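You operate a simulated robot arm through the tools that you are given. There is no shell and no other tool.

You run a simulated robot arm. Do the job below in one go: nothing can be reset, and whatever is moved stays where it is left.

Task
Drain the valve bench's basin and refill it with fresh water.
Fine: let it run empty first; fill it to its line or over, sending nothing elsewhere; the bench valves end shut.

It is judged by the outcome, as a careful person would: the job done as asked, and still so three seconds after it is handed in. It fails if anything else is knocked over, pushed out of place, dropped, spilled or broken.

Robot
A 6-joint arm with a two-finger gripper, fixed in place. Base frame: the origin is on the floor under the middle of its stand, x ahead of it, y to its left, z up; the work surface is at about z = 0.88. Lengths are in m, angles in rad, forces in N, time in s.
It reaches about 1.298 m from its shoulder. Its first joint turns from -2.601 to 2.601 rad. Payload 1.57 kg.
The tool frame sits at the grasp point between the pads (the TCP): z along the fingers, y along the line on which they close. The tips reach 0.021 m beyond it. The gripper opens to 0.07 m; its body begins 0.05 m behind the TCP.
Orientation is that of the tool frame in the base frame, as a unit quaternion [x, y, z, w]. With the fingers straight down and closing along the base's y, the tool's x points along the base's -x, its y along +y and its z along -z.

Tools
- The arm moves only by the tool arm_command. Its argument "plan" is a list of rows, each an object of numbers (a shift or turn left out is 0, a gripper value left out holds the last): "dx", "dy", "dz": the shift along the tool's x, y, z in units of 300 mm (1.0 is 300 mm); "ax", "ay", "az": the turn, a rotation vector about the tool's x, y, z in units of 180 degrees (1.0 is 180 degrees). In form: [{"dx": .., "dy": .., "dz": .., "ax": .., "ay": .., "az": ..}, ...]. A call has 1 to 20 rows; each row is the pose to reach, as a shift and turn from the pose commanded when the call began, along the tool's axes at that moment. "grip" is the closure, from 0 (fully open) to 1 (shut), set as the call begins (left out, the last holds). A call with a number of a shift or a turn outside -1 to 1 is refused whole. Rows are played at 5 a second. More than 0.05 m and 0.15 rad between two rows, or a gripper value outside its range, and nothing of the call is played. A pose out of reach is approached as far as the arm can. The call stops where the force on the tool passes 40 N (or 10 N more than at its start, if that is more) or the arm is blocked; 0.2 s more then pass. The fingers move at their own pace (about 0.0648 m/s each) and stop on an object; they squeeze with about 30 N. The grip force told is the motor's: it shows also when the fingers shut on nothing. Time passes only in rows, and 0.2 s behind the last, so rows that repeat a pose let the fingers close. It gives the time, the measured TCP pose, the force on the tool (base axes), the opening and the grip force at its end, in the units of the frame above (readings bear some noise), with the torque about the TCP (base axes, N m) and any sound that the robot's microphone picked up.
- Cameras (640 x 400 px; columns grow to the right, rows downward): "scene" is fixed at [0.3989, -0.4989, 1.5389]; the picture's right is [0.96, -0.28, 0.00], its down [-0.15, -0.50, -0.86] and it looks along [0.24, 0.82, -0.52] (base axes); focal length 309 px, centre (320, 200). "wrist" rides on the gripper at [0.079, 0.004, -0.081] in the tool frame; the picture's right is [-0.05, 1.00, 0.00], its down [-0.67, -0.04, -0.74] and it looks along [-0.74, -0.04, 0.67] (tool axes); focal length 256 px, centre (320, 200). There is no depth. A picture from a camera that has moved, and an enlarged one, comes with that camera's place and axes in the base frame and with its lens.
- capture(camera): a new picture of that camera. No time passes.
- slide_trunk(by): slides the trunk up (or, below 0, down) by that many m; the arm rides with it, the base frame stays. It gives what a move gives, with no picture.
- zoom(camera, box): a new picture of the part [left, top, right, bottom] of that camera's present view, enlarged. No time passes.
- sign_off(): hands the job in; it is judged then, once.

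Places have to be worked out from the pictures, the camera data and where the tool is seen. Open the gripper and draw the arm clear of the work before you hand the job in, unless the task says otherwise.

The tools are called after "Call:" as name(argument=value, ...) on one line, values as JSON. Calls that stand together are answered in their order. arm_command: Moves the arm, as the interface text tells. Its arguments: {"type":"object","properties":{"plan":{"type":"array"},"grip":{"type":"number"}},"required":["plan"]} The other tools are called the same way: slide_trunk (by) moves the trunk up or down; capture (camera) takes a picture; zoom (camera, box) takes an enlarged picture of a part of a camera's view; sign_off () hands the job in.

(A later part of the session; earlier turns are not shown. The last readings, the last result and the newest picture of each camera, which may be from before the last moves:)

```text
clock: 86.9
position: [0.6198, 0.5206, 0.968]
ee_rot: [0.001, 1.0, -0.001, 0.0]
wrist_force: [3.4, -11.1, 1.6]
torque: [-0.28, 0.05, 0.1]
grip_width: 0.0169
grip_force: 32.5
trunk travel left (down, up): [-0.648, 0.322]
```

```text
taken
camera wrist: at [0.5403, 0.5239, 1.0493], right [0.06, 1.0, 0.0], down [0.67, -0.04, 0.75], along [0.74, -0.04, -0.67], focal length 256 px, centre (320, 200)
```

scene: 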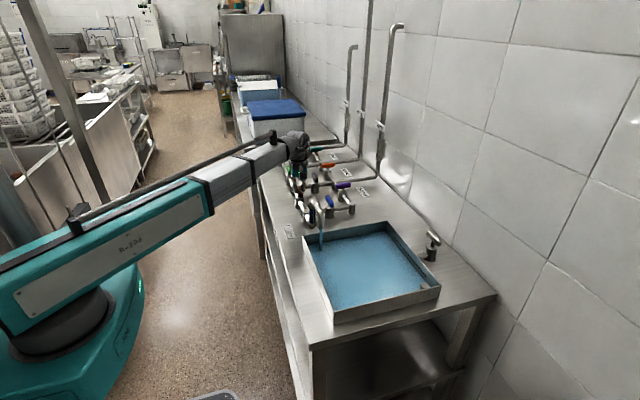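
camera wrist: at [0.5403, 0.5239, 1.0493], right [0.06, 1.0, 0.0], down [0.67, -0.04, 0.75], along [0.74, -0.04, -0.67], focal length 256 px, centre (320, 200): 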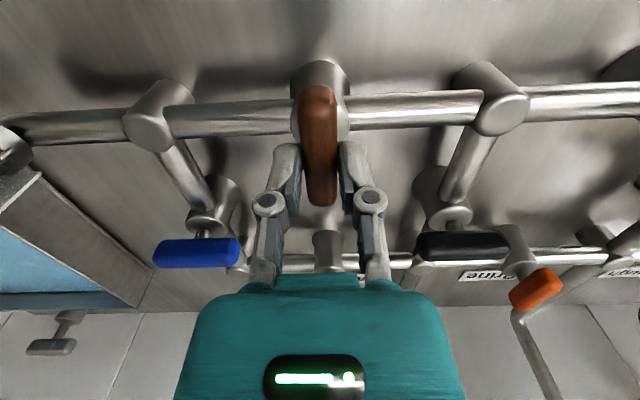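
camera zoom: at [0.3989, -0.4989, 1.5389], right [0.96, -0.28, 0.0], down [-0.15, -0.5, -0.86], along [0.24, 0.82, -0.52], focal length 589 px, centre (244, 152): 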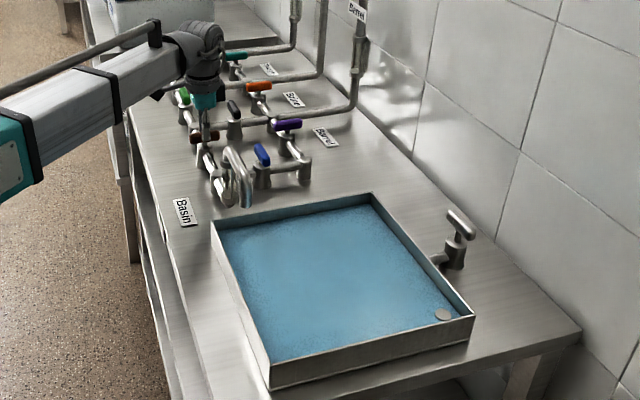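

Flow has stopped with the level over the line and below the overflow top. I release brown, rise, and go to green with the tool turned to match its lengthwise handle.

Call:
arm_command(plan=[{}, {}, {}], grip=0.3)

Call:
slide_trunk(by=0.09)

Call:
arm_command(plan=[{"dy": 0.0556, "az": -0.0417}, {"dy": 0.1112, "az": -0.0833}, {"dy": 0.1668, "az": -0.125}, {"dy": 0.2223, "az": -0.1667}, {"dy": 0.2779, "az": -0.2083}, {"dy": 0.3335, "az": -0.25}, {"dy": 0.3891, "az": -0.2917}, {"dy": 0.4447, "az": -0.3333}, {"dy": 0.5003, "az": -0.375}, {"dy": 0.5558, "az": -0.4167}, {"dy": 0.6114, "az": -0.4583}, {"dy": 0.667, "az": -0.5}, {"dy": 0.667, "az": -0.5}], grip=0.35)

Call:
zoom(camera="wrist", box=[220, 0, 420, 140])

Call:
zoom(camera="scene", box=[240, 110, 400, 230])

```text
clock: 87.7
position: [0.62, 0.5215, 0.968]
ee_rot: [0.0, 1.0, 0.0, -0.001]
wrist_force: [0.5, 0.0, -0.1]
torque: [0.0, -0.01, 0.01]
grip_width: 0.0489
grip_force: 0.1
trunk travel left (down, up): [-0.648, 0.322]
```

```text
clock: 88.9
position: [0.6195, 0.5213, 1.0567]
ee_rot: [-0.001, 1.0, 0.0, 0.0]
wrist_force: [0.4, 0.0, 0.3]
torque: [0.01, 0.01, -0.02]
grip_width: 0.0487
grip_force: 0.0
trunk travel left (down, up): [-0.738, 0.232]
```

```text
clock: 91.7
position: [0.6194, 0.7217, 1.0565]
ee_rot: [0.708, -0.707, 0.0, 0.0]
wrist_force: [-0.5, 0.2, -0.2]
torque: [0.01, 0.01, 0.03]
grip_width: 0.0456
grip_force: 0.1
trunk travel left (down, up): [-0.738, 0.232]
```

```text
2.86 times, centred on (320, 70) of wrist
camera zoom: at [0.6148, 0.6414, 1.139], right [-1.0, 0.05, 0.0], down [0.03, 0.67, 0.74], along [0.04, 0.74, -0.67], focal length 731 px, centre (320, 571)
```

zoom: 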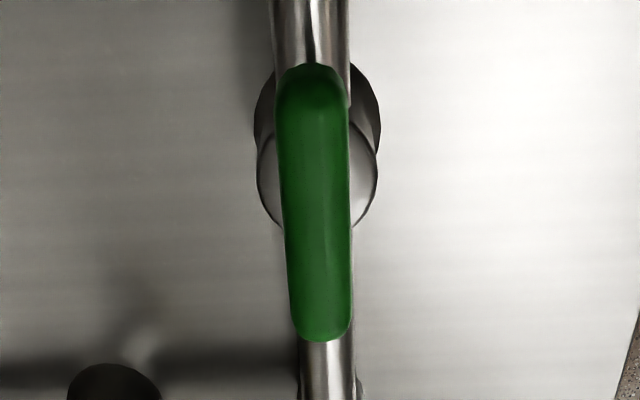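

```text
3.33 times, centred on (320, 170) of scene
camera zoom: at [0.3989, -0.4989, 1.5389], right [0.96, -0.28, 0.0], down [-0.15, -0.5, -0.86], along [0.24, 0.82, -0.52], focal length 1031 px, centre (320, 300)
```

zoom: 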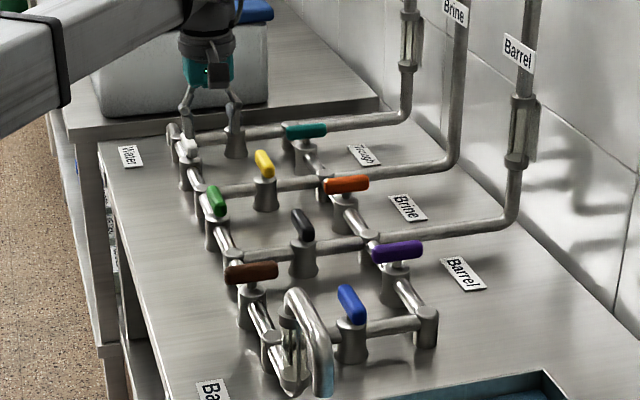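

Brown is across its pipe (shut). The tool is centred over green, so I lower, grip and turn it back a quarter turn.

Call:
slide_trunk(by=-0.09)

Call:
arm_command(plan=[{}, {}, {}, {}], grip=1)

Call:
arm_command(plan=[{"az": 0.0417}, {"az": 0.0833}, {"az": 0.125}, {"az": 0.1667}, {"az": 0.2083}, {"az": 0.25}, {"az": 0.2917}, {"az": 0.3333}, {"az": 0.375}, {"az": 0.4167}, {"az": 0.4583}, {"az": 0.5}, {"az": 0.5}])

Call:
capture(camera="wrist")

Call:
capture(camera="scene")

```text
clock: 93.0
position: [0.6183, 0.7199, 0.9669]
ee_rot: [-0.707, 0.707, 0.0, 0.0]
wrist_force: [0.6, 0.3, -0.8]
torque: [0.02, 0.02, 0.03]
grip_width: 0.0455
grip_force: 0.0
trunk travel left (down, up): [-0.648, 0.322]
```

```text
clock: 94.0
position: [0.6198, 0.7208, 0.9683]
ee_rot: [-0.707, 0.708, 0.0, 0.0]
wrist_force: [6.9, 2.7, 4.5]
torque: [-0.1, -0.17, -0.01]
grip_width: 0.017
grip_force: 32.2
trunk travel left (down, up): [-0.648, 0.322]
```

```text
clock: 96.8
position: [0.6209, 0.7191, 0.9673]
ee_rot: [0.001, 1.0, 0.0, 0.0]
wrist_force: [17.4, 1.3, 9.4]
torque: [0.04, -0.95, 0.07]
grip_width: 0.0169
grip_force: 32.0
trunk travel left (down, up): [-0.648, 0.322]
```

```text
taken
camera wrist: at [0.541, 0.724, 1.0488], right [0.06, 1.0, 0.0], down [0.67, -0.04, 0.74], along [0.74, -0.04, -0.67], focal length 256 px, centre (320, 200)
```

wrist: 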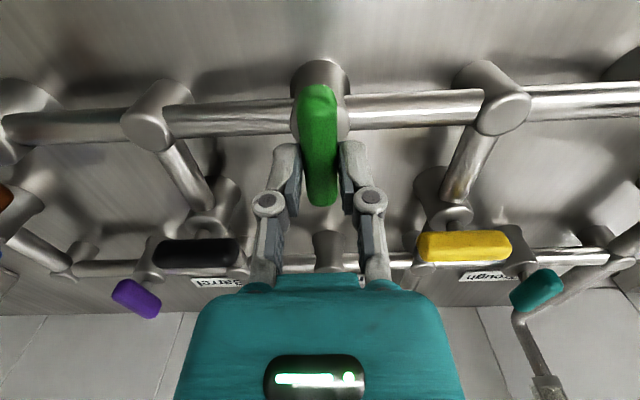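

```text
taken
```

scene: 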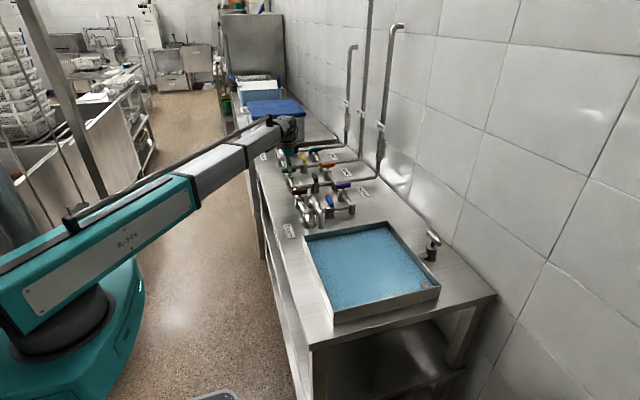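

Green is back across its header (shut). I release it, rise and go on to white at about (0.6205, 0.920), again turning the tool to match.

Call:
arm_command(plan=[{}, {}, {}], grip=0.3)

Call:
slide_trunk(by=0.09)

Call:
arm_command(plan=[{"dy": 0.0556, "az": -0.0417}, {"dy": 0.1112, "az": -0.0833}, {"dy": 0.1668, "az": -0.125}, {"dy": 0.2223, "az": -0.1667}, {"dy": 0.2779, "az": -0.2083}, {"dy": 0.3335, "az": -0.25}, {"dy": 0.3891, "az": -0.2917}, {"dy": 0.4447, "az": -0.3333}, {"dy": 0.5003, "az": -0.375}, {"dy": 0.5558, "az": -0.4167}, {"dy": 0.6114, "az": -0.4583}, {"dy": 0.667, "az": -0.5}, {"dy": 0.667, "az": -0.5}], grip=0.35)

Call:
zoom(camera="wrist", box=[220, 0, 420, 140])

Call:
zoom(camera="scene", box=[240, 110, 400, 230])

```text
clock: 97.6
position: [0.6194, 0.7212, 0.9664]
ee_rot: [0.0, 1.0, 0.0, 0.0]
wrist_force: [0.8, 0.1, 0.2]
torque: [0.02, 0.0, -0.02]
grip_width: 0.0486
grip_force: 0.2
trunk travel left (down, up): [-0.648, 0.322]
```

```text
clock: 98.8
position: [0.6194, 0.7209, 1.0571]
ee_rot: [0.0, 1.0, 0.0, 0.0]
wrist_force: [0.7, -0.2, -0.2]
torque: [0.01, 0.0, -0.01]
grip_width: 0.0489
grip_force: 0.0
trunk travel left (down, up): [-0.738, 0.232]
```

```text
clock: 101.6
position: [0.62, 0.9207, 1.0566]
ee_rot: [0.708, -0.706, 0.0, 0.0]
wrist_force: [0.5, -0.4, 0.0]
torque: [0.0, -0.01, -0.02]
grip_width: 0.0454
grip_force: 0.0
trunk travel left (down, up): [-0.738, 0.232]
```

```text
2.86 times, centred on (320, 70) of wrist
camera zoom: at [0.6148, 0.8419, 1.139], right [-1.0, 0.05, 0.0], down [0.03, 0.67, 0.74], along [0.04, 0.74, -0.67], focal length 731 px, centre (320, 571)
```

zoom: 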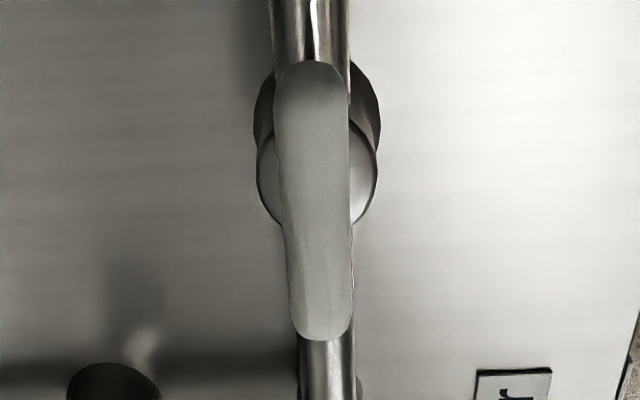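

```text
3.33 times, centred on (320, 170) of scene
camera zoom: at [0.3989, -0.4989, 1.5389], right [0.96, -0.28, 0.0], down [-0.15, -0.5, -0.86], along [0.24, 0.82, -0.52], focal length 1031 px, centre (320, 300)
```

zoom: 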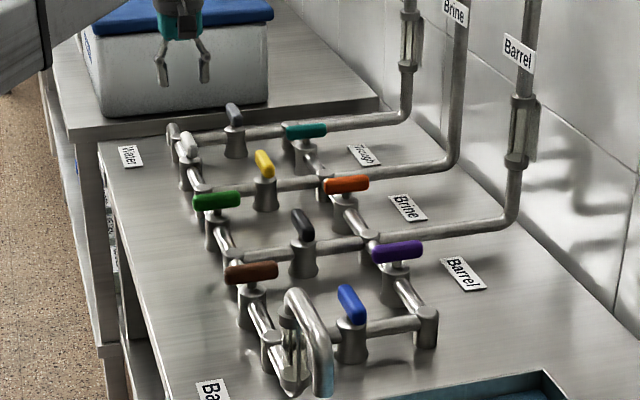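

Green and brown are both shut; white is centred under the tool. I lower, grip and turn it back.

Call:
slide_trunk(by=-0.09)

Call:
arm_command(plan=[{}, {}, {}, {}], grip=1)

Call:
arm_command(plan=[{"az": 0.0417}, {"az": 0.0833}, {"az": 0.125}, {"az": 0.1667}, {"az": 0.2083}, {"az": 0.25}, {"az": 0.2917}, {"az": 0.3333}, {"az": 0.375}, {"az": 0.4167}, {"az": 0.4583}, {"az": 0.5}, {"az": 0.5}])

Call:
capture(camera="wrist")

```text
clock: 102.9
position: [0.6204, 0.9212, 0.9669]
ee_rot: [0.708, -0.707, 0.0, 0.0]
wrist_force: [0.1, -0.1, 0.2]
torque: [-0.03, 0.01, -0.01]
grip_width: 0.0457
grip_force: 0.0
trunk travel left (down, up): [-0.648, 0.322]
```

```text
clock: 103.9
position: [0.6207, 0.9207, 0.9663]
ee_rot: [-0.707, 0.708, 0.0, 0.0]
wrist_force: [6.0, 2.0, 5.0]
torque: [-0.07, -0.09, 0.02]
grip_width: 0.0168
grip_force: 31.5
trunk travel left (down, up): [-0.648, 0.322]
```

```text
clock: 106.7
position: [0.6209, 0.9198, 0.9675]
ee_rot: [0.002, 1.0, -0.001, -0.001]
wrist_force: [17.7, -4.9, 5.5]
torque: [-0.07, -0.56, 0.1]
grip_width: 0.017
grip_force: 32.1
trunk travel left (down, up): [-0.648, 0.322]
```

```text
taken
camera wrist: at [0.5415, 0.9242, 1.0489], right [0.06, 1.0, 0.0], down [0.67, -0.04, 0.74], along [0.74, -0.04, -0.67], focal length 256 px, centre (320, 200)
```

wrist: 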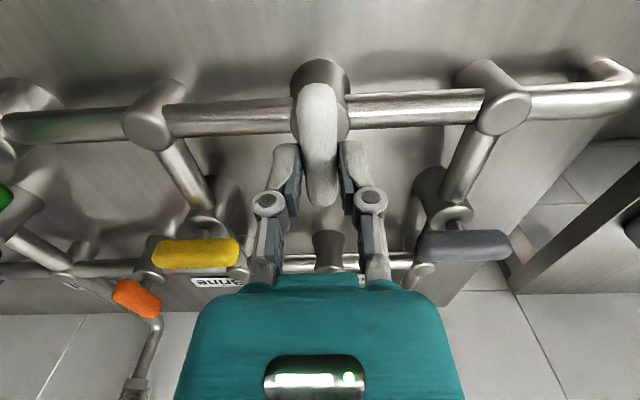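

White is across its header again (shut). I release, rise well clear and open the gripper fully.

Call:
arm_command(plan=[{}, {}, {}], grip=0.3)

Call:
slide_trunk(by=0.25)

Call:
arm_command(plan=[{"dx": 0.1, "dy": -0.1}, {"dx": 0.2, "dy": -0.2}, {"dx": 0.3, "dy": -0.3}, {"dx": 0.4, "dy": -0.4}, {"dx": 0.5, "dy": -0.5}, {"dx": 0.5, "dy": -0.6}, {"dx": 0.5, "dy": -0.6}], grip=0)

Call:
capture(camera="scene")

Call:
zoom(camera="scene", box=[240, 110, 400, 230])

Call:
zoom(camera="scene", box=[280, 190, 460, 330])

Call:
capture(camera="wrist")

```text
clock: 107.5
position: [0.6186, 0.9219, 0.966]
ee_rot: [0.0, 1.0, 0.0, 0.001]
wrist_force: [-0.7, -0.1, -0.1]
torque: [0.02, -0.02, -0.02]
grip_width: 0.0488
grip_force: 0.1
trunk travel left (down, up): [-0.648, 0.322]
```

```text
clock: 110.0
position: [0.6199, 0.9221, 1.2176]
ee_rot: [0.0, 1.0, 0.0, 0.0]
wrist_force: [0.4, 0.5, -0.3]
torque: [-0.02, 0.02, 0.0]
grip_width: 0.0489
grip_force: 0.0
trunk travel left (down, up): [-0.898, 0.072]
```

```text
clock: 111.6
position: [0.4695, 0.7422, 1.2167]
ee_rot: [0.001, 1.0, 0.0, 0.0]
wrist_force: [0.3, -0.1, 0.1]
torque: [0.02, 0.0, -0.01]
grip_width: 0.0703
grip_force: 0.1
trunk travel left (down, up): [-0.898, 0.072]
```

```text
taken
```

scene: 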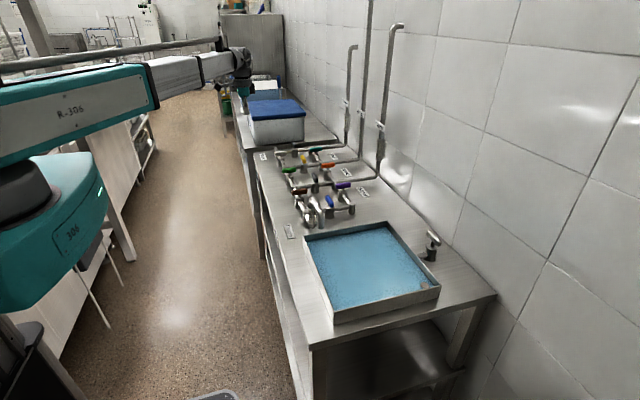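

```text
3.33 times, centred on (320, 170) of scene
camera zoom: at [0.3989, -0.4989, 1.5389], right [0.96, -0.28, 0.0], down [-0.15, -0.5, -0.86], along [0.24, 0.82, -0.52], focal length 1031 px, centre (320, 300)
```

zoom: 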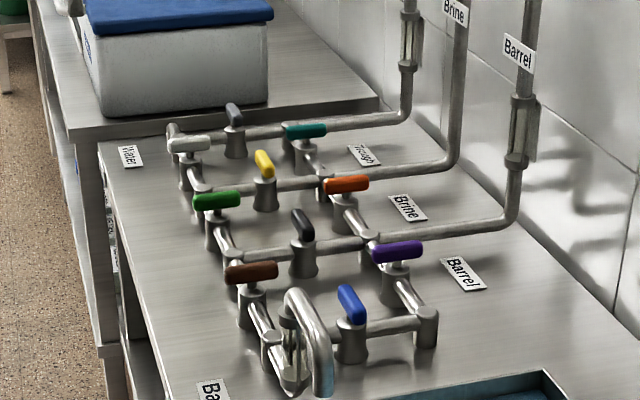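

```text
2.86 times, centred on (370, 260) of scene
camera zoom: at [0.3989, -0.4989, 1.5389], right [0.96, -0.28, 0.0], down [-0.15, -0.5, -0.86], along [0.24, 0.82, -0.52], focal length 883 px, centre (177, 29)
```

zoom: 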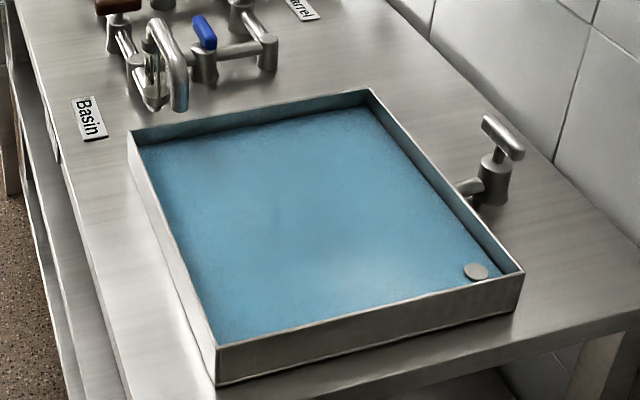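

```text
taken
camera wrist: at [0.3886, 0.7461, 1.2989], right [0.05, 1.0, 0.0], down [0.67, -0.04, 0.74], along [0.74, -0.04, -0.67], focal length 256 px, centre (320, 200)
```

wrist: 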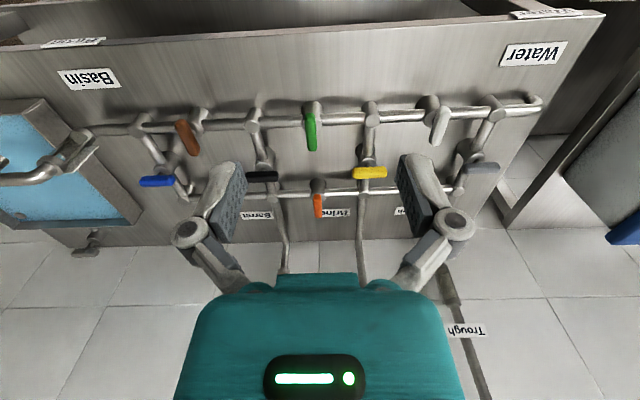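

All valves appear shut and the basin is full. I check the level once more against the line, the spout for dripping, and the tags on the bench front.

Call:
zoom(camera="scene", box=[405, 240, 445, 290])

Call:
zoom(camera="scene", box=[285, 185, 365, 245])

Call:
zoom(camera="wrist", box=[0, 0, 320, 200])

Call:
zoom(camera="wrist", box=[320, 0, 640, 200])

```text
8.00 times, centred on (425, 265) of scene
camera zoom: at [0.3989, -0.4989, 1.5389], right [0.96, -0.28, 0.0], down [-0.15, -0.5, -0.86], along [0.24, 0.82, -0.52], focal length 2474 px, centre (-520, -320)
```

zoom: 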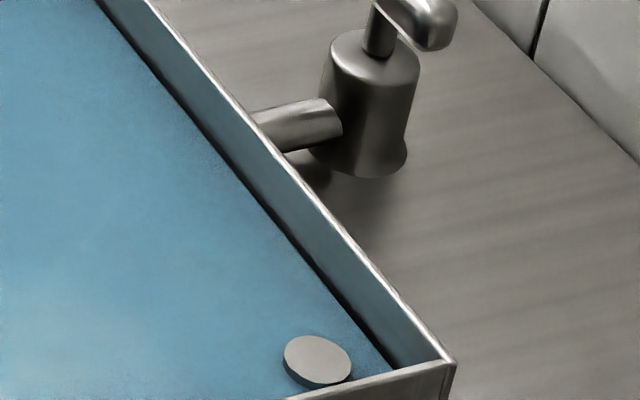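

```text
6.67 times, centred on (325, 215) of scene
camera zoom: at [0.3989, -0.4989, 1.5389], right [0.96, -0.28, 0.0], down [-0.15, -0.5, -0.86], along [0.24, 0.82, -0.52], focal length 2061 px, centre (287, 100)
```

zoom: 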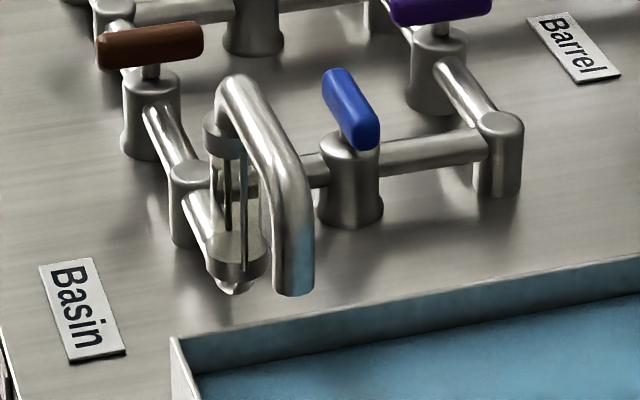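

```text
2.00 times, centred on (160, 100) of wrist
camera zoom: at [0.3886, 0.7461, 1.2989], right [0.05, 1.0, 0.0], down [0.67, -0.04, 0.74], along [0.74, -0.04, -0.67], focal length 512 px, centre (640, 400)
```

zoom: 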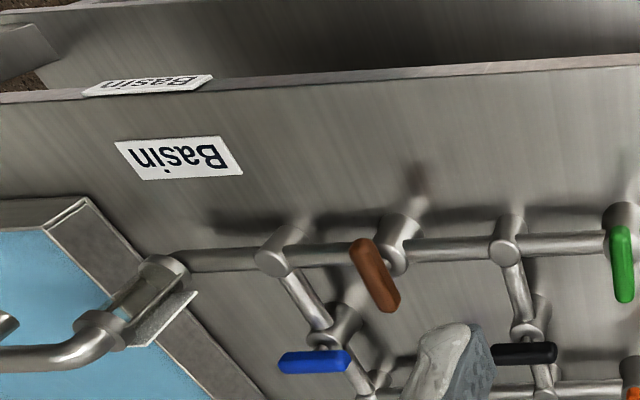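

```text
2.00 times, centred on (480, 100) of wrist
camera zoom: at [0.3886, 0.7461, 1.2989], right [0.05, 1.0, 0.0], down [0.67, -0.04, 0.74], along [0.74, -0.04, -0.67], focal length 512 px, centre (0, 400)
```

zoom: 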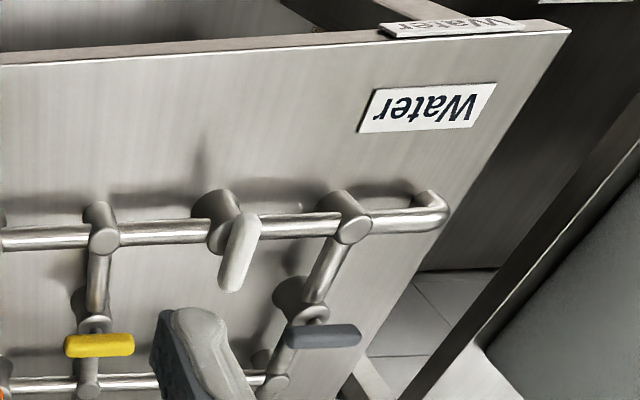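

The level is steady and nothing drips. I zoom tightly on where the fill line ended to confirm it is submerged.

Call:
zoom(camera="scene", box=[432, 262, 456, 292])

Call:
zoom(camera="scene", box=[414, 258, 438, 288])

Call:
zoom(camera="scene", box=[385, 215, 425, 265])

```text
13.33 times, centred on (444, 277) of scene
camera zoom: at [0.3989, -0.4989, 1.5389], right [0.96, -0.28, 0.0], down [-0.15, -0.5, -0.86], along [0.24, 0.82, -0.52], focal length 4122 px, centre (-1333, -827)
```

zoom: 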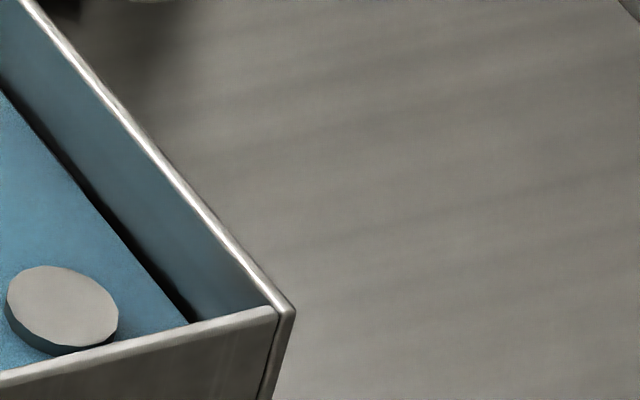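

```text
13.33 times, centred on (426, 273) of scene
camera zoom: at [0.3989, -0.4989, 1.5389], right [0.96, -0.28, 0.0], down [-0.15, -0.5, -0.86], along [0.24, 0.82, -0.52], focal length 4122 px, centre (-1093, -773)
```

zoom: 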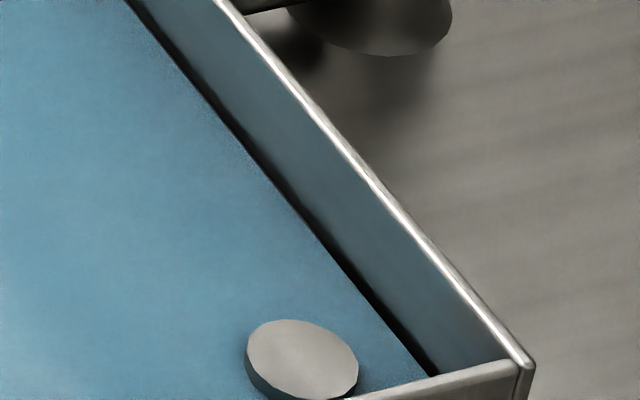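

```text
8.00 times, centred on (405, 240) of scene
camera zoom: at [0.3989, -0.4989, 1.5389], right [0.96, -0.28, 0.0], down [-0.15, -0.5, -0.86], along [0.24, 0.82, -0.52], focal length 2474 px, centre (-360, -120)
```

zoom: 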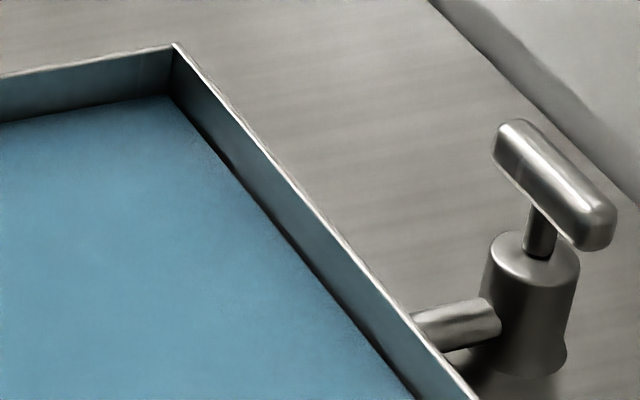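

From here the water stands right about at the line, but I want to be certain. I swing the wrist camera over the basin, which looks squarely at the right wall where the line is.

Call:
arm_command(plan=[{"dx": -0.025, "dy": -0.125}, {"dx": -0.05, "dy": -0.25}, {"dx": -0.075, "dy": -0.375}, {"dx": -0.1, "dy": -0.5}, {"dx": -0.125, "dy": -0.625}, {"dx": -0.15, "dy": -0.75}, {"dx": -0.175, "dy": -0.875}, {"dx": -0.2, "dy": -1.0}])

Call:
arm_command(plan=[{"dx": -0.029, "dy": -0.125}, {"dx": -0.0575, "dy": -0.25}, {"dx": -0.086, "dy": -0.375}, {"dx": -0.115, "dy": -0.5}, {"dx": -0.144, "dy": -0.625}, {"dx": -0.1725, "dy": -0.75}, {"dx": -0.201, "dy": -0.875}, {"dx": -0.23, "dy": -1.0}, {"dx": -0.23, "dy": -1.0}])

Call:
capture(camera="wrist")

Call:
capture(camera="scene")

```text
clock: 113.4
position: [0.528, 0.4401, 1.2164]
ee_rot: [0.0, 1.0, 0.001, 0.0]
wrist_force: [-1.2, -1.3, -0.7]
torque: [0.0, -0.02, 0.0]
grip_width: 0.07
grip_force: 0.0
trunk travel left (down, up): [-0.898, 0.072]
```

```text
clock: 115.4
position: [0.5968, 0.1435, 1.2161]
ee_rot: [0.0, 1.0, 0.0, 0.0]
wrist_force: [0.2, -0.5, 0.4]
torque: [0.01, 0.02, -0.02]
grip_width: 0.07
grip_force: 0.0
trunk travel left (down, up): [-0.898, 0.072]
```

```text
taken
camera wrist: at [0.5176, 0.1466, 1.2991], right [0.05, 1.0, 0.0], down [0.67, -0.04, 0.74], along [0.74, -0.04, -0.67], focal length 256 px, centre (320, 200)
```

wrist: 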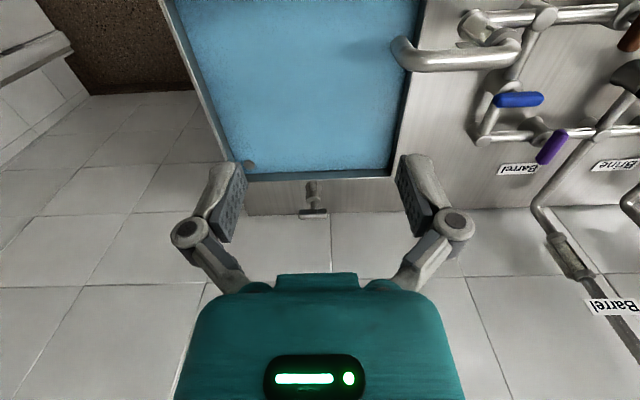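

```text
taken
```

scene: 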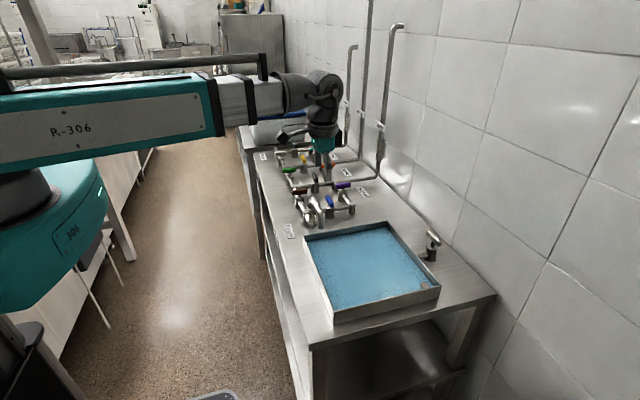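

I zoom the wrist view on the right wall of the basin to read the level against the line.

Call:
zoom(camera="wrist", box=[235, 150, 315, 200])

Call:
zoom(camera="wrist", box=[310, 150, 400, 200])

```text
8.00 times, centred on (275, 175) of wrist
camera zoom: at [0.5176, 0.1466, 1.2991], right [0.05, 1.0, 0.0], down [0.67, -0.04, 0.74], along [0.74, -0.04, -0.67], focal length 2048 px, centre (680, 400)
```

zoom: 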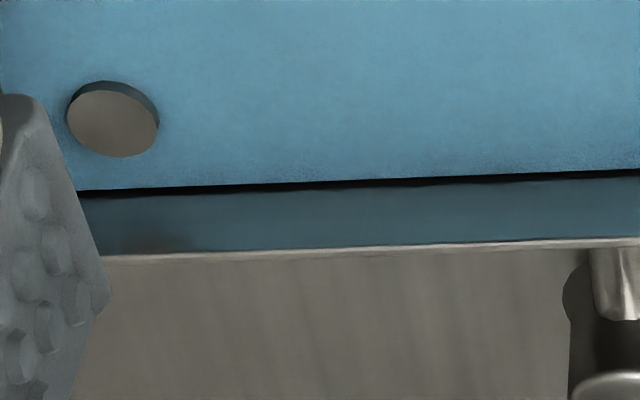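

```text
7.11 times, centred on (355, 175) of wrist
camera zoom: at [0.5176, 0.1466, 1.2991], right [0.05, 1.0, 0.0], down [0.67, -0.04, 0.74], along [0.74, -0.04, -0.67], focal length 1820 px, centre (71, 378)
```

zoom: 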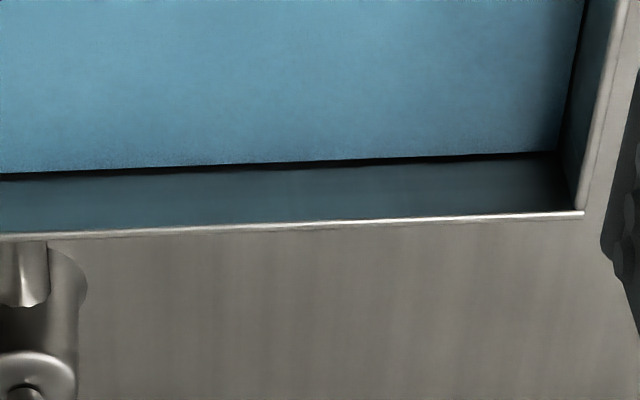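

The dark edge looks nearly uniform; I magnify around where the line ended (about column 272 of the wrist view) to see if any of it still shows.

Call:
zoom(camera="wrist", box=[256, 163, 288, 183])

Call:
zoom(camera="wrist", box=[284, 162, 316, 182])

Call:
zoom(camera="wrist", box=[360, 160, 392, 180])

```text
16.00 times, centred on (272, 173) of wrist
camera zoom: at [0.5176, 0.1466, 1.2991], right [0.05, 1.0, 0.0], down [0.67, -0.04, 0.74], along [0.74, -0.04, -0.67], focal length 4096 px, centre (1088, 632)
```

zoom: 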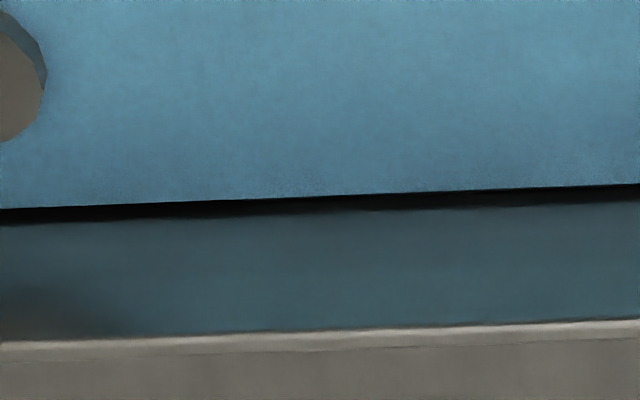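

```text
16.00 times, centred on (300, 172) of wrist
camera zoom: at [0.5176, 0.1466, 1.2991], right [0.05, 1.0, 0.0], down [0.67, -0.04, 0.74], along [0.74, -0.04, -0.67], focal length 4096 px, centre (640, 648)
```

zoom: 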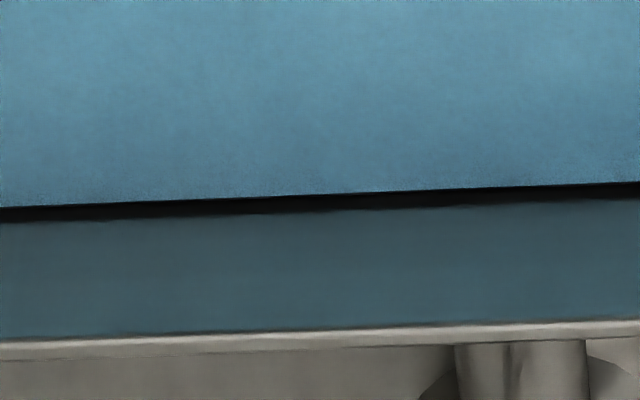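

```text
16.00 times, centred on (376, 170) of wrist
camera zoom: at [0.5176, 0.1466, 1.2991], right [0.05, 1.0, 0.0], down [0.67, -0.04, 0.74], along [0.74, -0.04, -0.67], focal length 4096 px, centre (-576, 680)
```

zoom: 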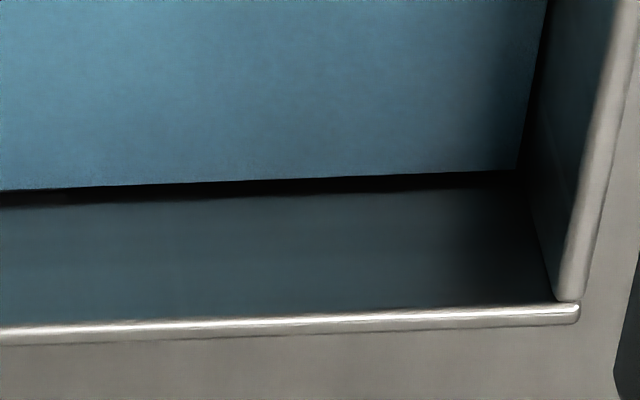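

The dark edge is slightly thicker where the painted line is, so the level is only just at the line. To be clearly "at the line or over" I'll top it up by about 2 mm (the overflow top is ~3.5 mm above). I go back to white.

Call:
arm_command(plan=[{"dx": -0.01, "dy": 0.125}, {"dx": -0.02, "dy": 0.25}, {"dx": -0.03, "dy": 0.375}, {"dx": -0.04, "dy": 0.5}, {"dx": -0.05, "dy": 0.625}, {"dx": -0.06, "dy": 0.75}, {"dx": -0.07, "dy": 0.875}, {"dx": -0.078, "dy": 1.0}], grip=0.35)

Call:
arm_command(plan=[{"dy": 0.125}, {"dy": 0.25}, {"dy": 0.375}, {"dy": 0.5}, {"dy": 0.625}, {"dy": 0.75}, {"dy": 0.875}, {"dy": 1.0}])

Call:
arm_command(plan=[{"dy": 0.12}, {"dy": 0.24}, {"dy": 0.36}, {"dy": 0.48}, {"dy": 0.592}, {"dy": 0.592}])

Call:
slide_trunk(by=-0.16)

Call:
zoom(camera="wrist", box=[220, 0, 420, 140])

```text
clock: 117.2
position: [0.6201, 0.4445, 1.2157]
ee_rot: [0.001, 1.0, 0.0, 0.0]
wrist_force: [-0.5, 0.2, 0.4]
torque: [-0.05, -0.01, 0.02]
grip_width: 0.0457
grip_force: 0.0
trunk travel left (down, up): [-0.898, 0.072]
```

```text
clock: 119.0
position: [0.622, 0.7446, 1.2172]
ee_rot: [0.001, 1.0, 0.0, 0.0]
wrist_force: [-0.5, -0.1, 0.3]
torque: [0.0, -0.02, 0.0]
grip_width: 0.0454
grip_force: 0.0
trunk travel left (down, up): [-0.898, 0.072]
```

```text
clock: 120.4
position: [0.6207, 0.9206, 1.2176]
ee_rot: [0.0, 1.0, 0.0, 0.0]
wrist_force: [0.1, -0.4, 0.1]
torque: [-0.01, 0.02, 0.01]
grip_width: 0.0454
grip_force: 0.0
trunk travel left (down, up): [-0.898, 0.072]
```

```text
clock: 122.3
position: [0.6202, 0.9205, 1.0567]
ee_rot: [0.001, 1.0, 0.0, 0.0]
wrist_force: [-0.1, 0.1, 0.1]
torque: [0.0, 0.0, 0.02]
grip_width: 0.0454
grip_force: 0.0
trunk travel left (down, up): [-0.738, 0.232]
```

```text
2.86 times, centred on (320, 70) of wrist
camera zoom: at [0.5407, 0.9246, 1.1391], right [0.05, 1.0, 0.0], down [0.67, -0.04, 0.74], along [0.74, -0.04, -0.67], focal length 731 px, centre (320, 571)
```

zoom: 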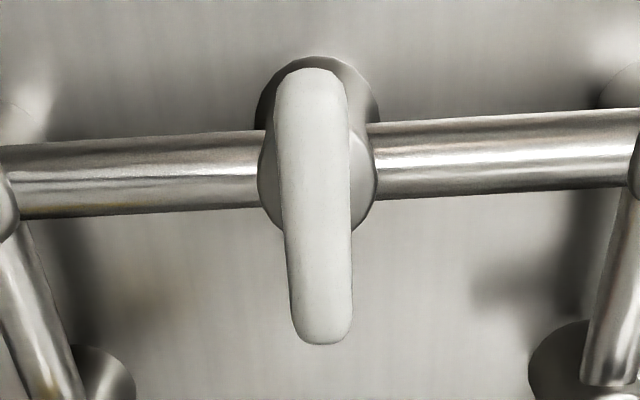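

The tool is centred on white exactly as before (and white is shut). I lower, grip and open it a quarter turn.

Call:
slide_trunk(by=-0.09)

Call:
arm_command(plan=[{}, {}, {}, {}], grip=1)

Call:
arm_command(plan=[{"az": -0.0417}, {"az": -0.0833}, {"az": -0.125}, {"az": -0.1667}, {"az": -0.2083}, {"az": -0.25}, {"az": -0.2917}, {"az": -0.3333}, {"az": -0.375}, {"az": -0.4167}, {"az": -0.4583}, {"az": -0.5}, {"az": -0.5}])

Call:
capture(camera="wrist")

```text
clock: 123.5
position: [0.62, 0.9209, 0.9673]
ee_rot: [-0.001, 1.0, 0.0, 0.0]
wrist_force: [-0.2, -0.3, 0.3]
torque: [0.03, -0.03, 0.02]
grip_width: 0.0454
grip_force: 0.1
trunk travel left (down, up): [-0.648, 0.322]
```

```text
clock: 124.5
position: [0.6205, 0.921, 0.9669]
ee_rot: [0.001, 1.0, 0.001, 0.0]
wrist_force: [-1.0, -6.6, -0.9]
torque: [-0.16, -0.06, 0.04]
grip_width: 0.0166
grip_force: 31.7
trunk travel left (down, up): [-0.648, 0.322]
```

```text
clock: 127.3
position: [0.6217, 0.9208, 0.9665]
ee_rot: [0.707, -0.707, 0.0, 0.001]
wrist_force: [-7.5, -14.5, -8.6]
torque: [0.34, 0.05, -0.05]
grip_width: 0.0167
grip_force: 32.1
trunk travel left (down, up): [-0.648, 0.322]
```

```text
taken
camera wrist: at [0.6157, 0.8405, 1.0493], right [-1.0, 0.05, 0.0], down [0.04, 0.67, 0.74], along [0.04, 0.74, -0.67], focal length 256 px, centre (320, 200)
```

wrist: 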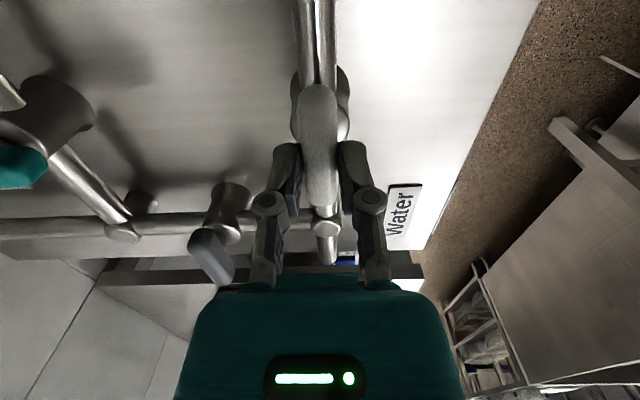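

White is open again. I release, rise and move to green.

Call:
arm_command(plan=[{}, {}, {}], grip=0.3)

Call:
slide_trunk(by=0.09)

Call:
arm_command(plan=[{"dx": 0.0556, "az": 0.0417}, {"dx": 0.1112, "az": 0.0833}, {"dx": 0.1668, "az": 0.125}, {"dx": 0.2223, "az": 0.1667}, {"dx": 0.2779, "az": 0.2083}, {"dx": 0.3335, "az": 0.25}, {"dx": 0.3891, "az": 0.2917}, {"dx": 0.4447, "az": 0.3333}, {"dx": 0.5003, "az": 0.375}, {"dx": 0.5558, "az": 0.4167}, {"dx": 0.6114, "az": 0.4583}, {"dx": 0.667, "az": 0.5}, {"dx": 0.667, "az": 0.5}], grip=0.35)

Call:
zoom(camera="wrist", box=[220, 0, 420, 140])

```text
clock: 128.1
position: [0.6207, 0.9218, 0.9662]
ee_rot: [0.707, -0.707, 0.0, 0.0]
wrist_force: [0.2, -0.5, 0.4]
torque: [-0.01, -0.01, -0.02]
grip_width: 0.0492
grip_force: 0.1
trunk travel left (down, up): [-0.648, 0.322]
```

```text
clock: 129.4
position: [0.6214, 0.921, 1.0574]
ee_rot: [-0.707, 0.707, 0.0, 0.001]
wrist_force: [0.8, -0.2, 0.1]
torque: [0.0, 0.01, -0.04]
grip_width: 0.0489
grip_force: 0.0
trunk travel left (down, up): [-0.738, 0.232]
```

```text
clock: 132.2
position: [0.62, 0.7189, 1.057]
ee_rot: [0.001, 1.0, 0.0, 0.0]
wrist_force: [0.4, -0.7, 0.5]
torque: [0.01, 0.02, 0.01]
grip_width: 0.0455
grip_force: 0.1
trunk travel left (down, up): [-0.738, 0.232]
```

```text
2.86 times, centred on (320, 70) of wrist
camera zoom: at [0.5407, 0.7239, 1.139], right [0.06, 1.0, 0.0], down [0.67, -0.04, 0.74], along [0.74, -0.04, -0.67], focal length 731 px, centre (320, 571)
```

zoom: 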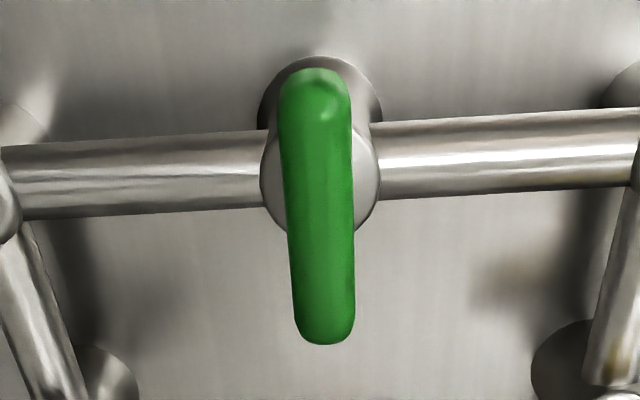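

Centred on green. I lower, grip and open it.

Call:
slide_trunk(by=-0.09)

Call:
arm_command(plan=[{}, {}, {}, {}], grip=1)

Call:
arm_command(plan=[{"az": -0.0417}, {"az": -0.0833}, {"az": -0.125}, {"az": -0.1667}, {"az": -0.2083}, {"az": -0.25}, {"az": -0.2917}, {"az": -0.3333}, {"az": -0.375}, {"az": -0.4167}, {"az": -0.4583}, {"az": -0.5}, {"az": -0.5}])

Call:
capture(camera="wrist")

```text
clock: 133.4
position: [0.6205, 0.7199, 0.967]
ee_rot: [0.0, 1.0, 0.0, 0.0]
wrist_force: [0.2, -0.1, -0.9]
torque: [-0.01, 0.02, -0.01]
grip_width: 0.0455
grip_force: 0.1
trunk travel left (down, up): [-0.648, 0.322]
```

```text
clock: 134.4
position: [0.6199, 0.7194, 0.9668]
ee_rot: [-0.001, 1.0, 0.0, 0.0]
wrist_force: [1.0, 0.8, 2.1]
torque: [0.01, 0.02, 0.0]
grip_width: 0.0166
grip_force: 31.7
trunk travel left (down, up): [-0.648, 0.322]
```

```text
clock: 137.2
position: [0.6205, 0.7193, 0.9675]
ee_rot: [0.708, -0.707, 0.0, 0.0]
wrist_force: [5.9, 3.1, 5.6]
torque: [0.45, -0.2, -0.05]
grip_width: 0.0167
grip_force: 32.1
trunk travel left (down, up): [-0.648, 0.322]
```

```text
taken
camera wrist: at [0.6155, 0.6403, 1.0491], right [-1.0, 0.05, 0.0], down [0.03, 0.67, 0.75], along [0.04, 0.74, -0.67], focal length 256 px, centre (320, 200)
```

wrist: 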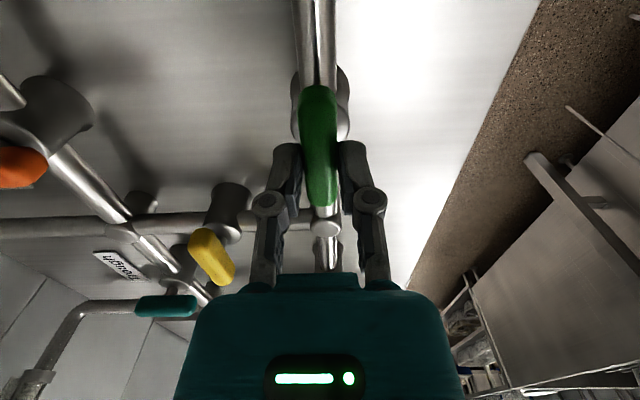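

Green is open. I release, rise and move to brown.

Call:
arm_command(plan=[{}, {}, {}], grip=0.3)

Call:
slide_trunk(by=0.09)

Call:
arm_command(plan=[{"dx": 0.0556, "az": 0.0417}, {"dx": 0.1112, "az": 0.0833}, {"dx": 0.1668, "az": 0.125}, {"dx": 0.2223, "az": 0.1667}, {"dx": 0.2779, "az": 0.2083}, {"dx": 0.3335, "az": 0.25}, {"dx": 0.3891, "az": 0.2917}, {"dx": 0.4447, "az": 0.3333}, {"dx": 0.5003, "az": 0.375}, {"dx": 0.5558, "az": 0.4167}, {"dx": 0.6114, "az": 0.4583}, {"dx": 0.665, "az": 0.5}, {"dx": 0.665, "az": 0.5}], grip=0.35)

Call:
zoom(camera="wrist", box=[220, 0, 420, 140])

Call:
capture(camera="scene")

```text
clock: 138.0
position: [0.6203, 0.7197, 0.9652]
ee_rot: [-0.707, 0.708, 0.0, 0.0]
wrist_force: [0.4, 0.5, 0.4]
torque: [-0.02, 0.0, -0.04]
grip_width: 0.0491
grip_force: 0.2
trunk travel left (down, up): [-0.648, 0.322]
```

```text
clock: 139.3
position: [0.6209, 0.7197, 1.0569]
ee_rot: [0.707, -0.707, 0.001, 0.0]
wrist_force: [0.7, 0.6, -0.1]
torque: [0.01, -0.03, 0.01]
grip_width: 0.0487
grip_force: 0.0
trunk travel left (down, up): [-0.738, 0.232]
```

```text
clock: 142.1
position: [0.6197, 0.5185, 1.0576]
ee_rot: [0.001, 1.0, 0.0, 0.0]
wrist_force: [0.1, -0.7, 0.6]
torque: [0.03, 0.02, -0.01]
grip_width: 0.0456
grip_force: 0.0
trunk travel left (down, up): [-0.738, 0.232]
```

```text
2.86 times, centred on (320, 70) of wrist
camera zoom: at [0.5406, 0.5236, 1.139], right [0.06, 1.0, 0.0], down [0.67, -0.04, 0.74], along [0.74, -0.04, -0.67], focal length 731 px, centre (320, 571)
```

zoom: 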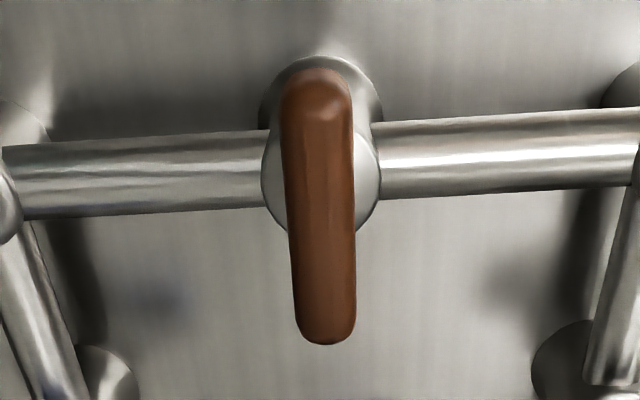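

```text
taken
```

scene: 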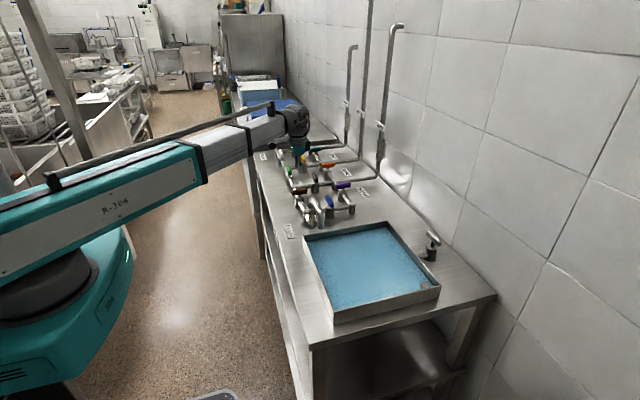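

Centred on brown. I lower and grip it, then open it partly for a brief top-up.

Call:
slide_trunk(by=-0.09)

Call:
arm_command(plan=[{}, {}, {}, {}], grip=1)

Call:
arm_command(plan=[{"az": -0.045}, {"az": -0.09}, {"az": -0.135}, {"az": -0.18}, {"az": -0.18}])

Call:
zoom(camera="scene", box=[405, 240, 445, 290])

Call:
zoom(camera="scene", box=[270, 120, 450, 330])

```text
clock: 143.3
position: [0.6213, 0.5188, 0.9672]
ee_rot: [0.0, 1.0, 0.0, 0.0]
wrist_force: [-0.1, -0.8, 0.4]
torque: [-0.03, -0.02, 0.01]
grip_width: 0.0455
grip_force: 0.0
trunk travel left (down, up): [-0.648, 0.322]
```

```text
clock: 144.3
position: [0.62, 0.5197, 0.9663]
ee_rot: [0.0, 1.0, 0.0, 0.0]
wrist_force: [1.9, 3.5, 4.8]
torque: [0.07, 0.14, -0.04]
grip_width: 0.0171
grip_force: 32.1
trunk travel left (down, up): [-0.648, 0.322]
```

```text
clock: 145.5
position: [0.6198, 0.5206, 0.9668]
ee_rot: [-0.28, 0.96, 0.0, -0.001]
wrist_force: [6.3, 5.0, 8.7]
torque: [-0.25, 0.36, 0.03]
grip_width: 0.017
grip_force: 31.9
trunk travel left (down, up): [-0.648, 0.322]
```

```text
8.00 times, centred on (425, 265) of scene
camera zoom: at [0.3989, -0.4989, 1.5389], right [0.96, -0.28, 0.0], down [-0.15, -0.5, -0.86], along [0.24, 0.82, -0.52], focal length 2474 px, centre (-520, -320)
```

zoom: 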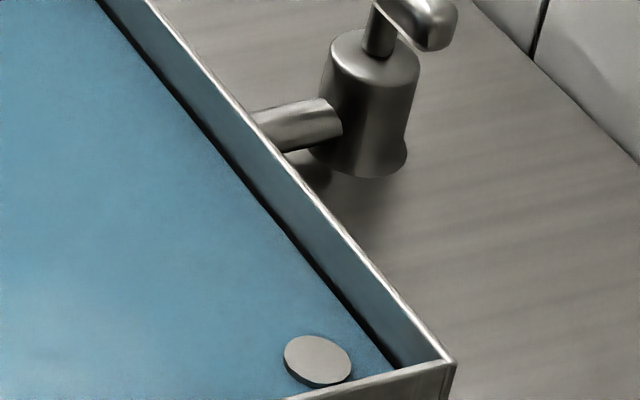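

```text
1.90 times, centred on (360, 225) of scene
camera zoom: at [0.3989, -0.4989, 1.5389], right [0.96, -0.28, 0.0], down [-0.15, -0.5, -0.86], along [0.24, 0.82, -0.52], focal length 589 px, centre (244, 152)
```

zoom: 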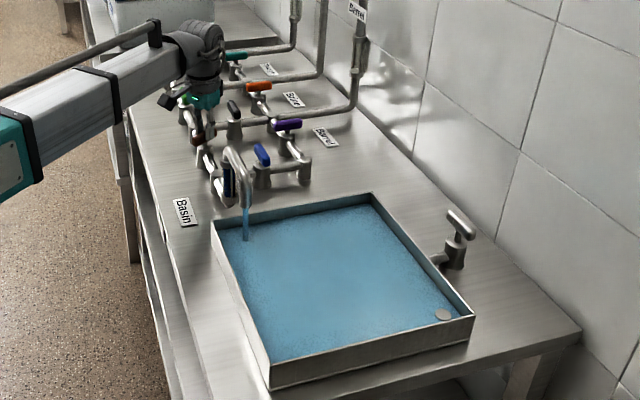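

The top-up is flowing. I hold briefly and turn brown shut.

Call:
arm_command(plan=[{}, {"az": 0.045}, {"az": 0.09}, {"az": 0.135}, {"az": 0.18}, {"az": 0.18}])

Call:
zoom(camera="scene", box=[405, 240, 445, 290])

Call:
zoom(camera="scene", box=[270, 120, 450, 330])

Call:
capture(camera="wrist")

```text
clock: 146.9
position: [0.621, 0.5199, 0.9669]
ee_rot: [0.001, 1.0, -0.001, 0.0]
wrist_force: [6.5, 5.5, 10.9]
torque: [0.13, -0.4, 0.08]
grip_width: 0.0165
grip_force: 31.7
trunk travel left (down, up): [-0.648, 0.322]
```

```text
8.00 times, centred on (425, 265) of scene
camera zoom: at [0.3989, -0.4989, 1.5389], right [0.96, -0.28, 0.0], down [-0.15, -0.5, -0.86], along [0.24, 0.82, -0.52], focal length 2474 px, centre (-520, -320)
```

zoom: 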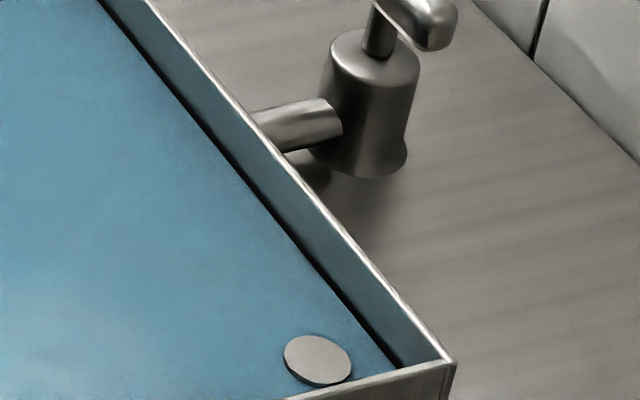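

```text
1.90 times, centred on (360, 225) of scene
camera zoom: at [0.3989, -0.4989, 1.5389], right [0.96, -0.28, 0.0], down [-0.15, -0.5, -0.86], along [0.24, 0.82, -0.52], focal length 589 px, centre (244, 152)
```

zoom: 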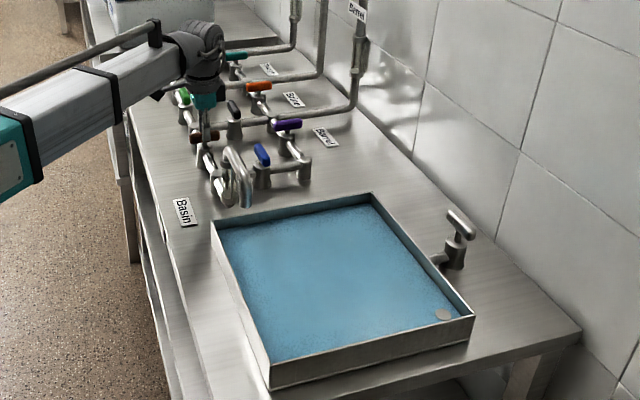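

```text
taken
camera wrist: at [0.5405, 0.5239, 1.0491], right [0.06, 1.0, 0.0], down [0.67, -0.04, 0.75], along [0.74, -0.04, -0.67], focal length 256 px, centre (320, 200)
```

wrist: 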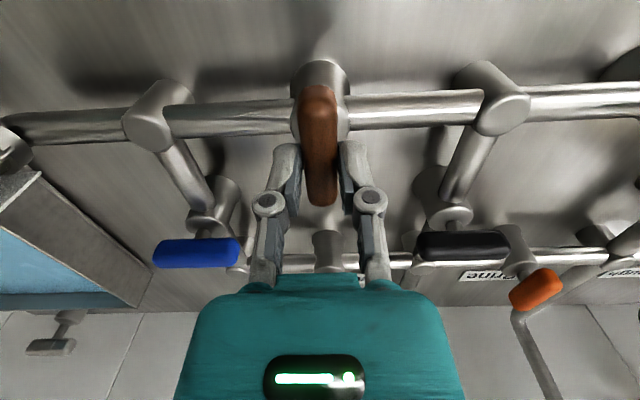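

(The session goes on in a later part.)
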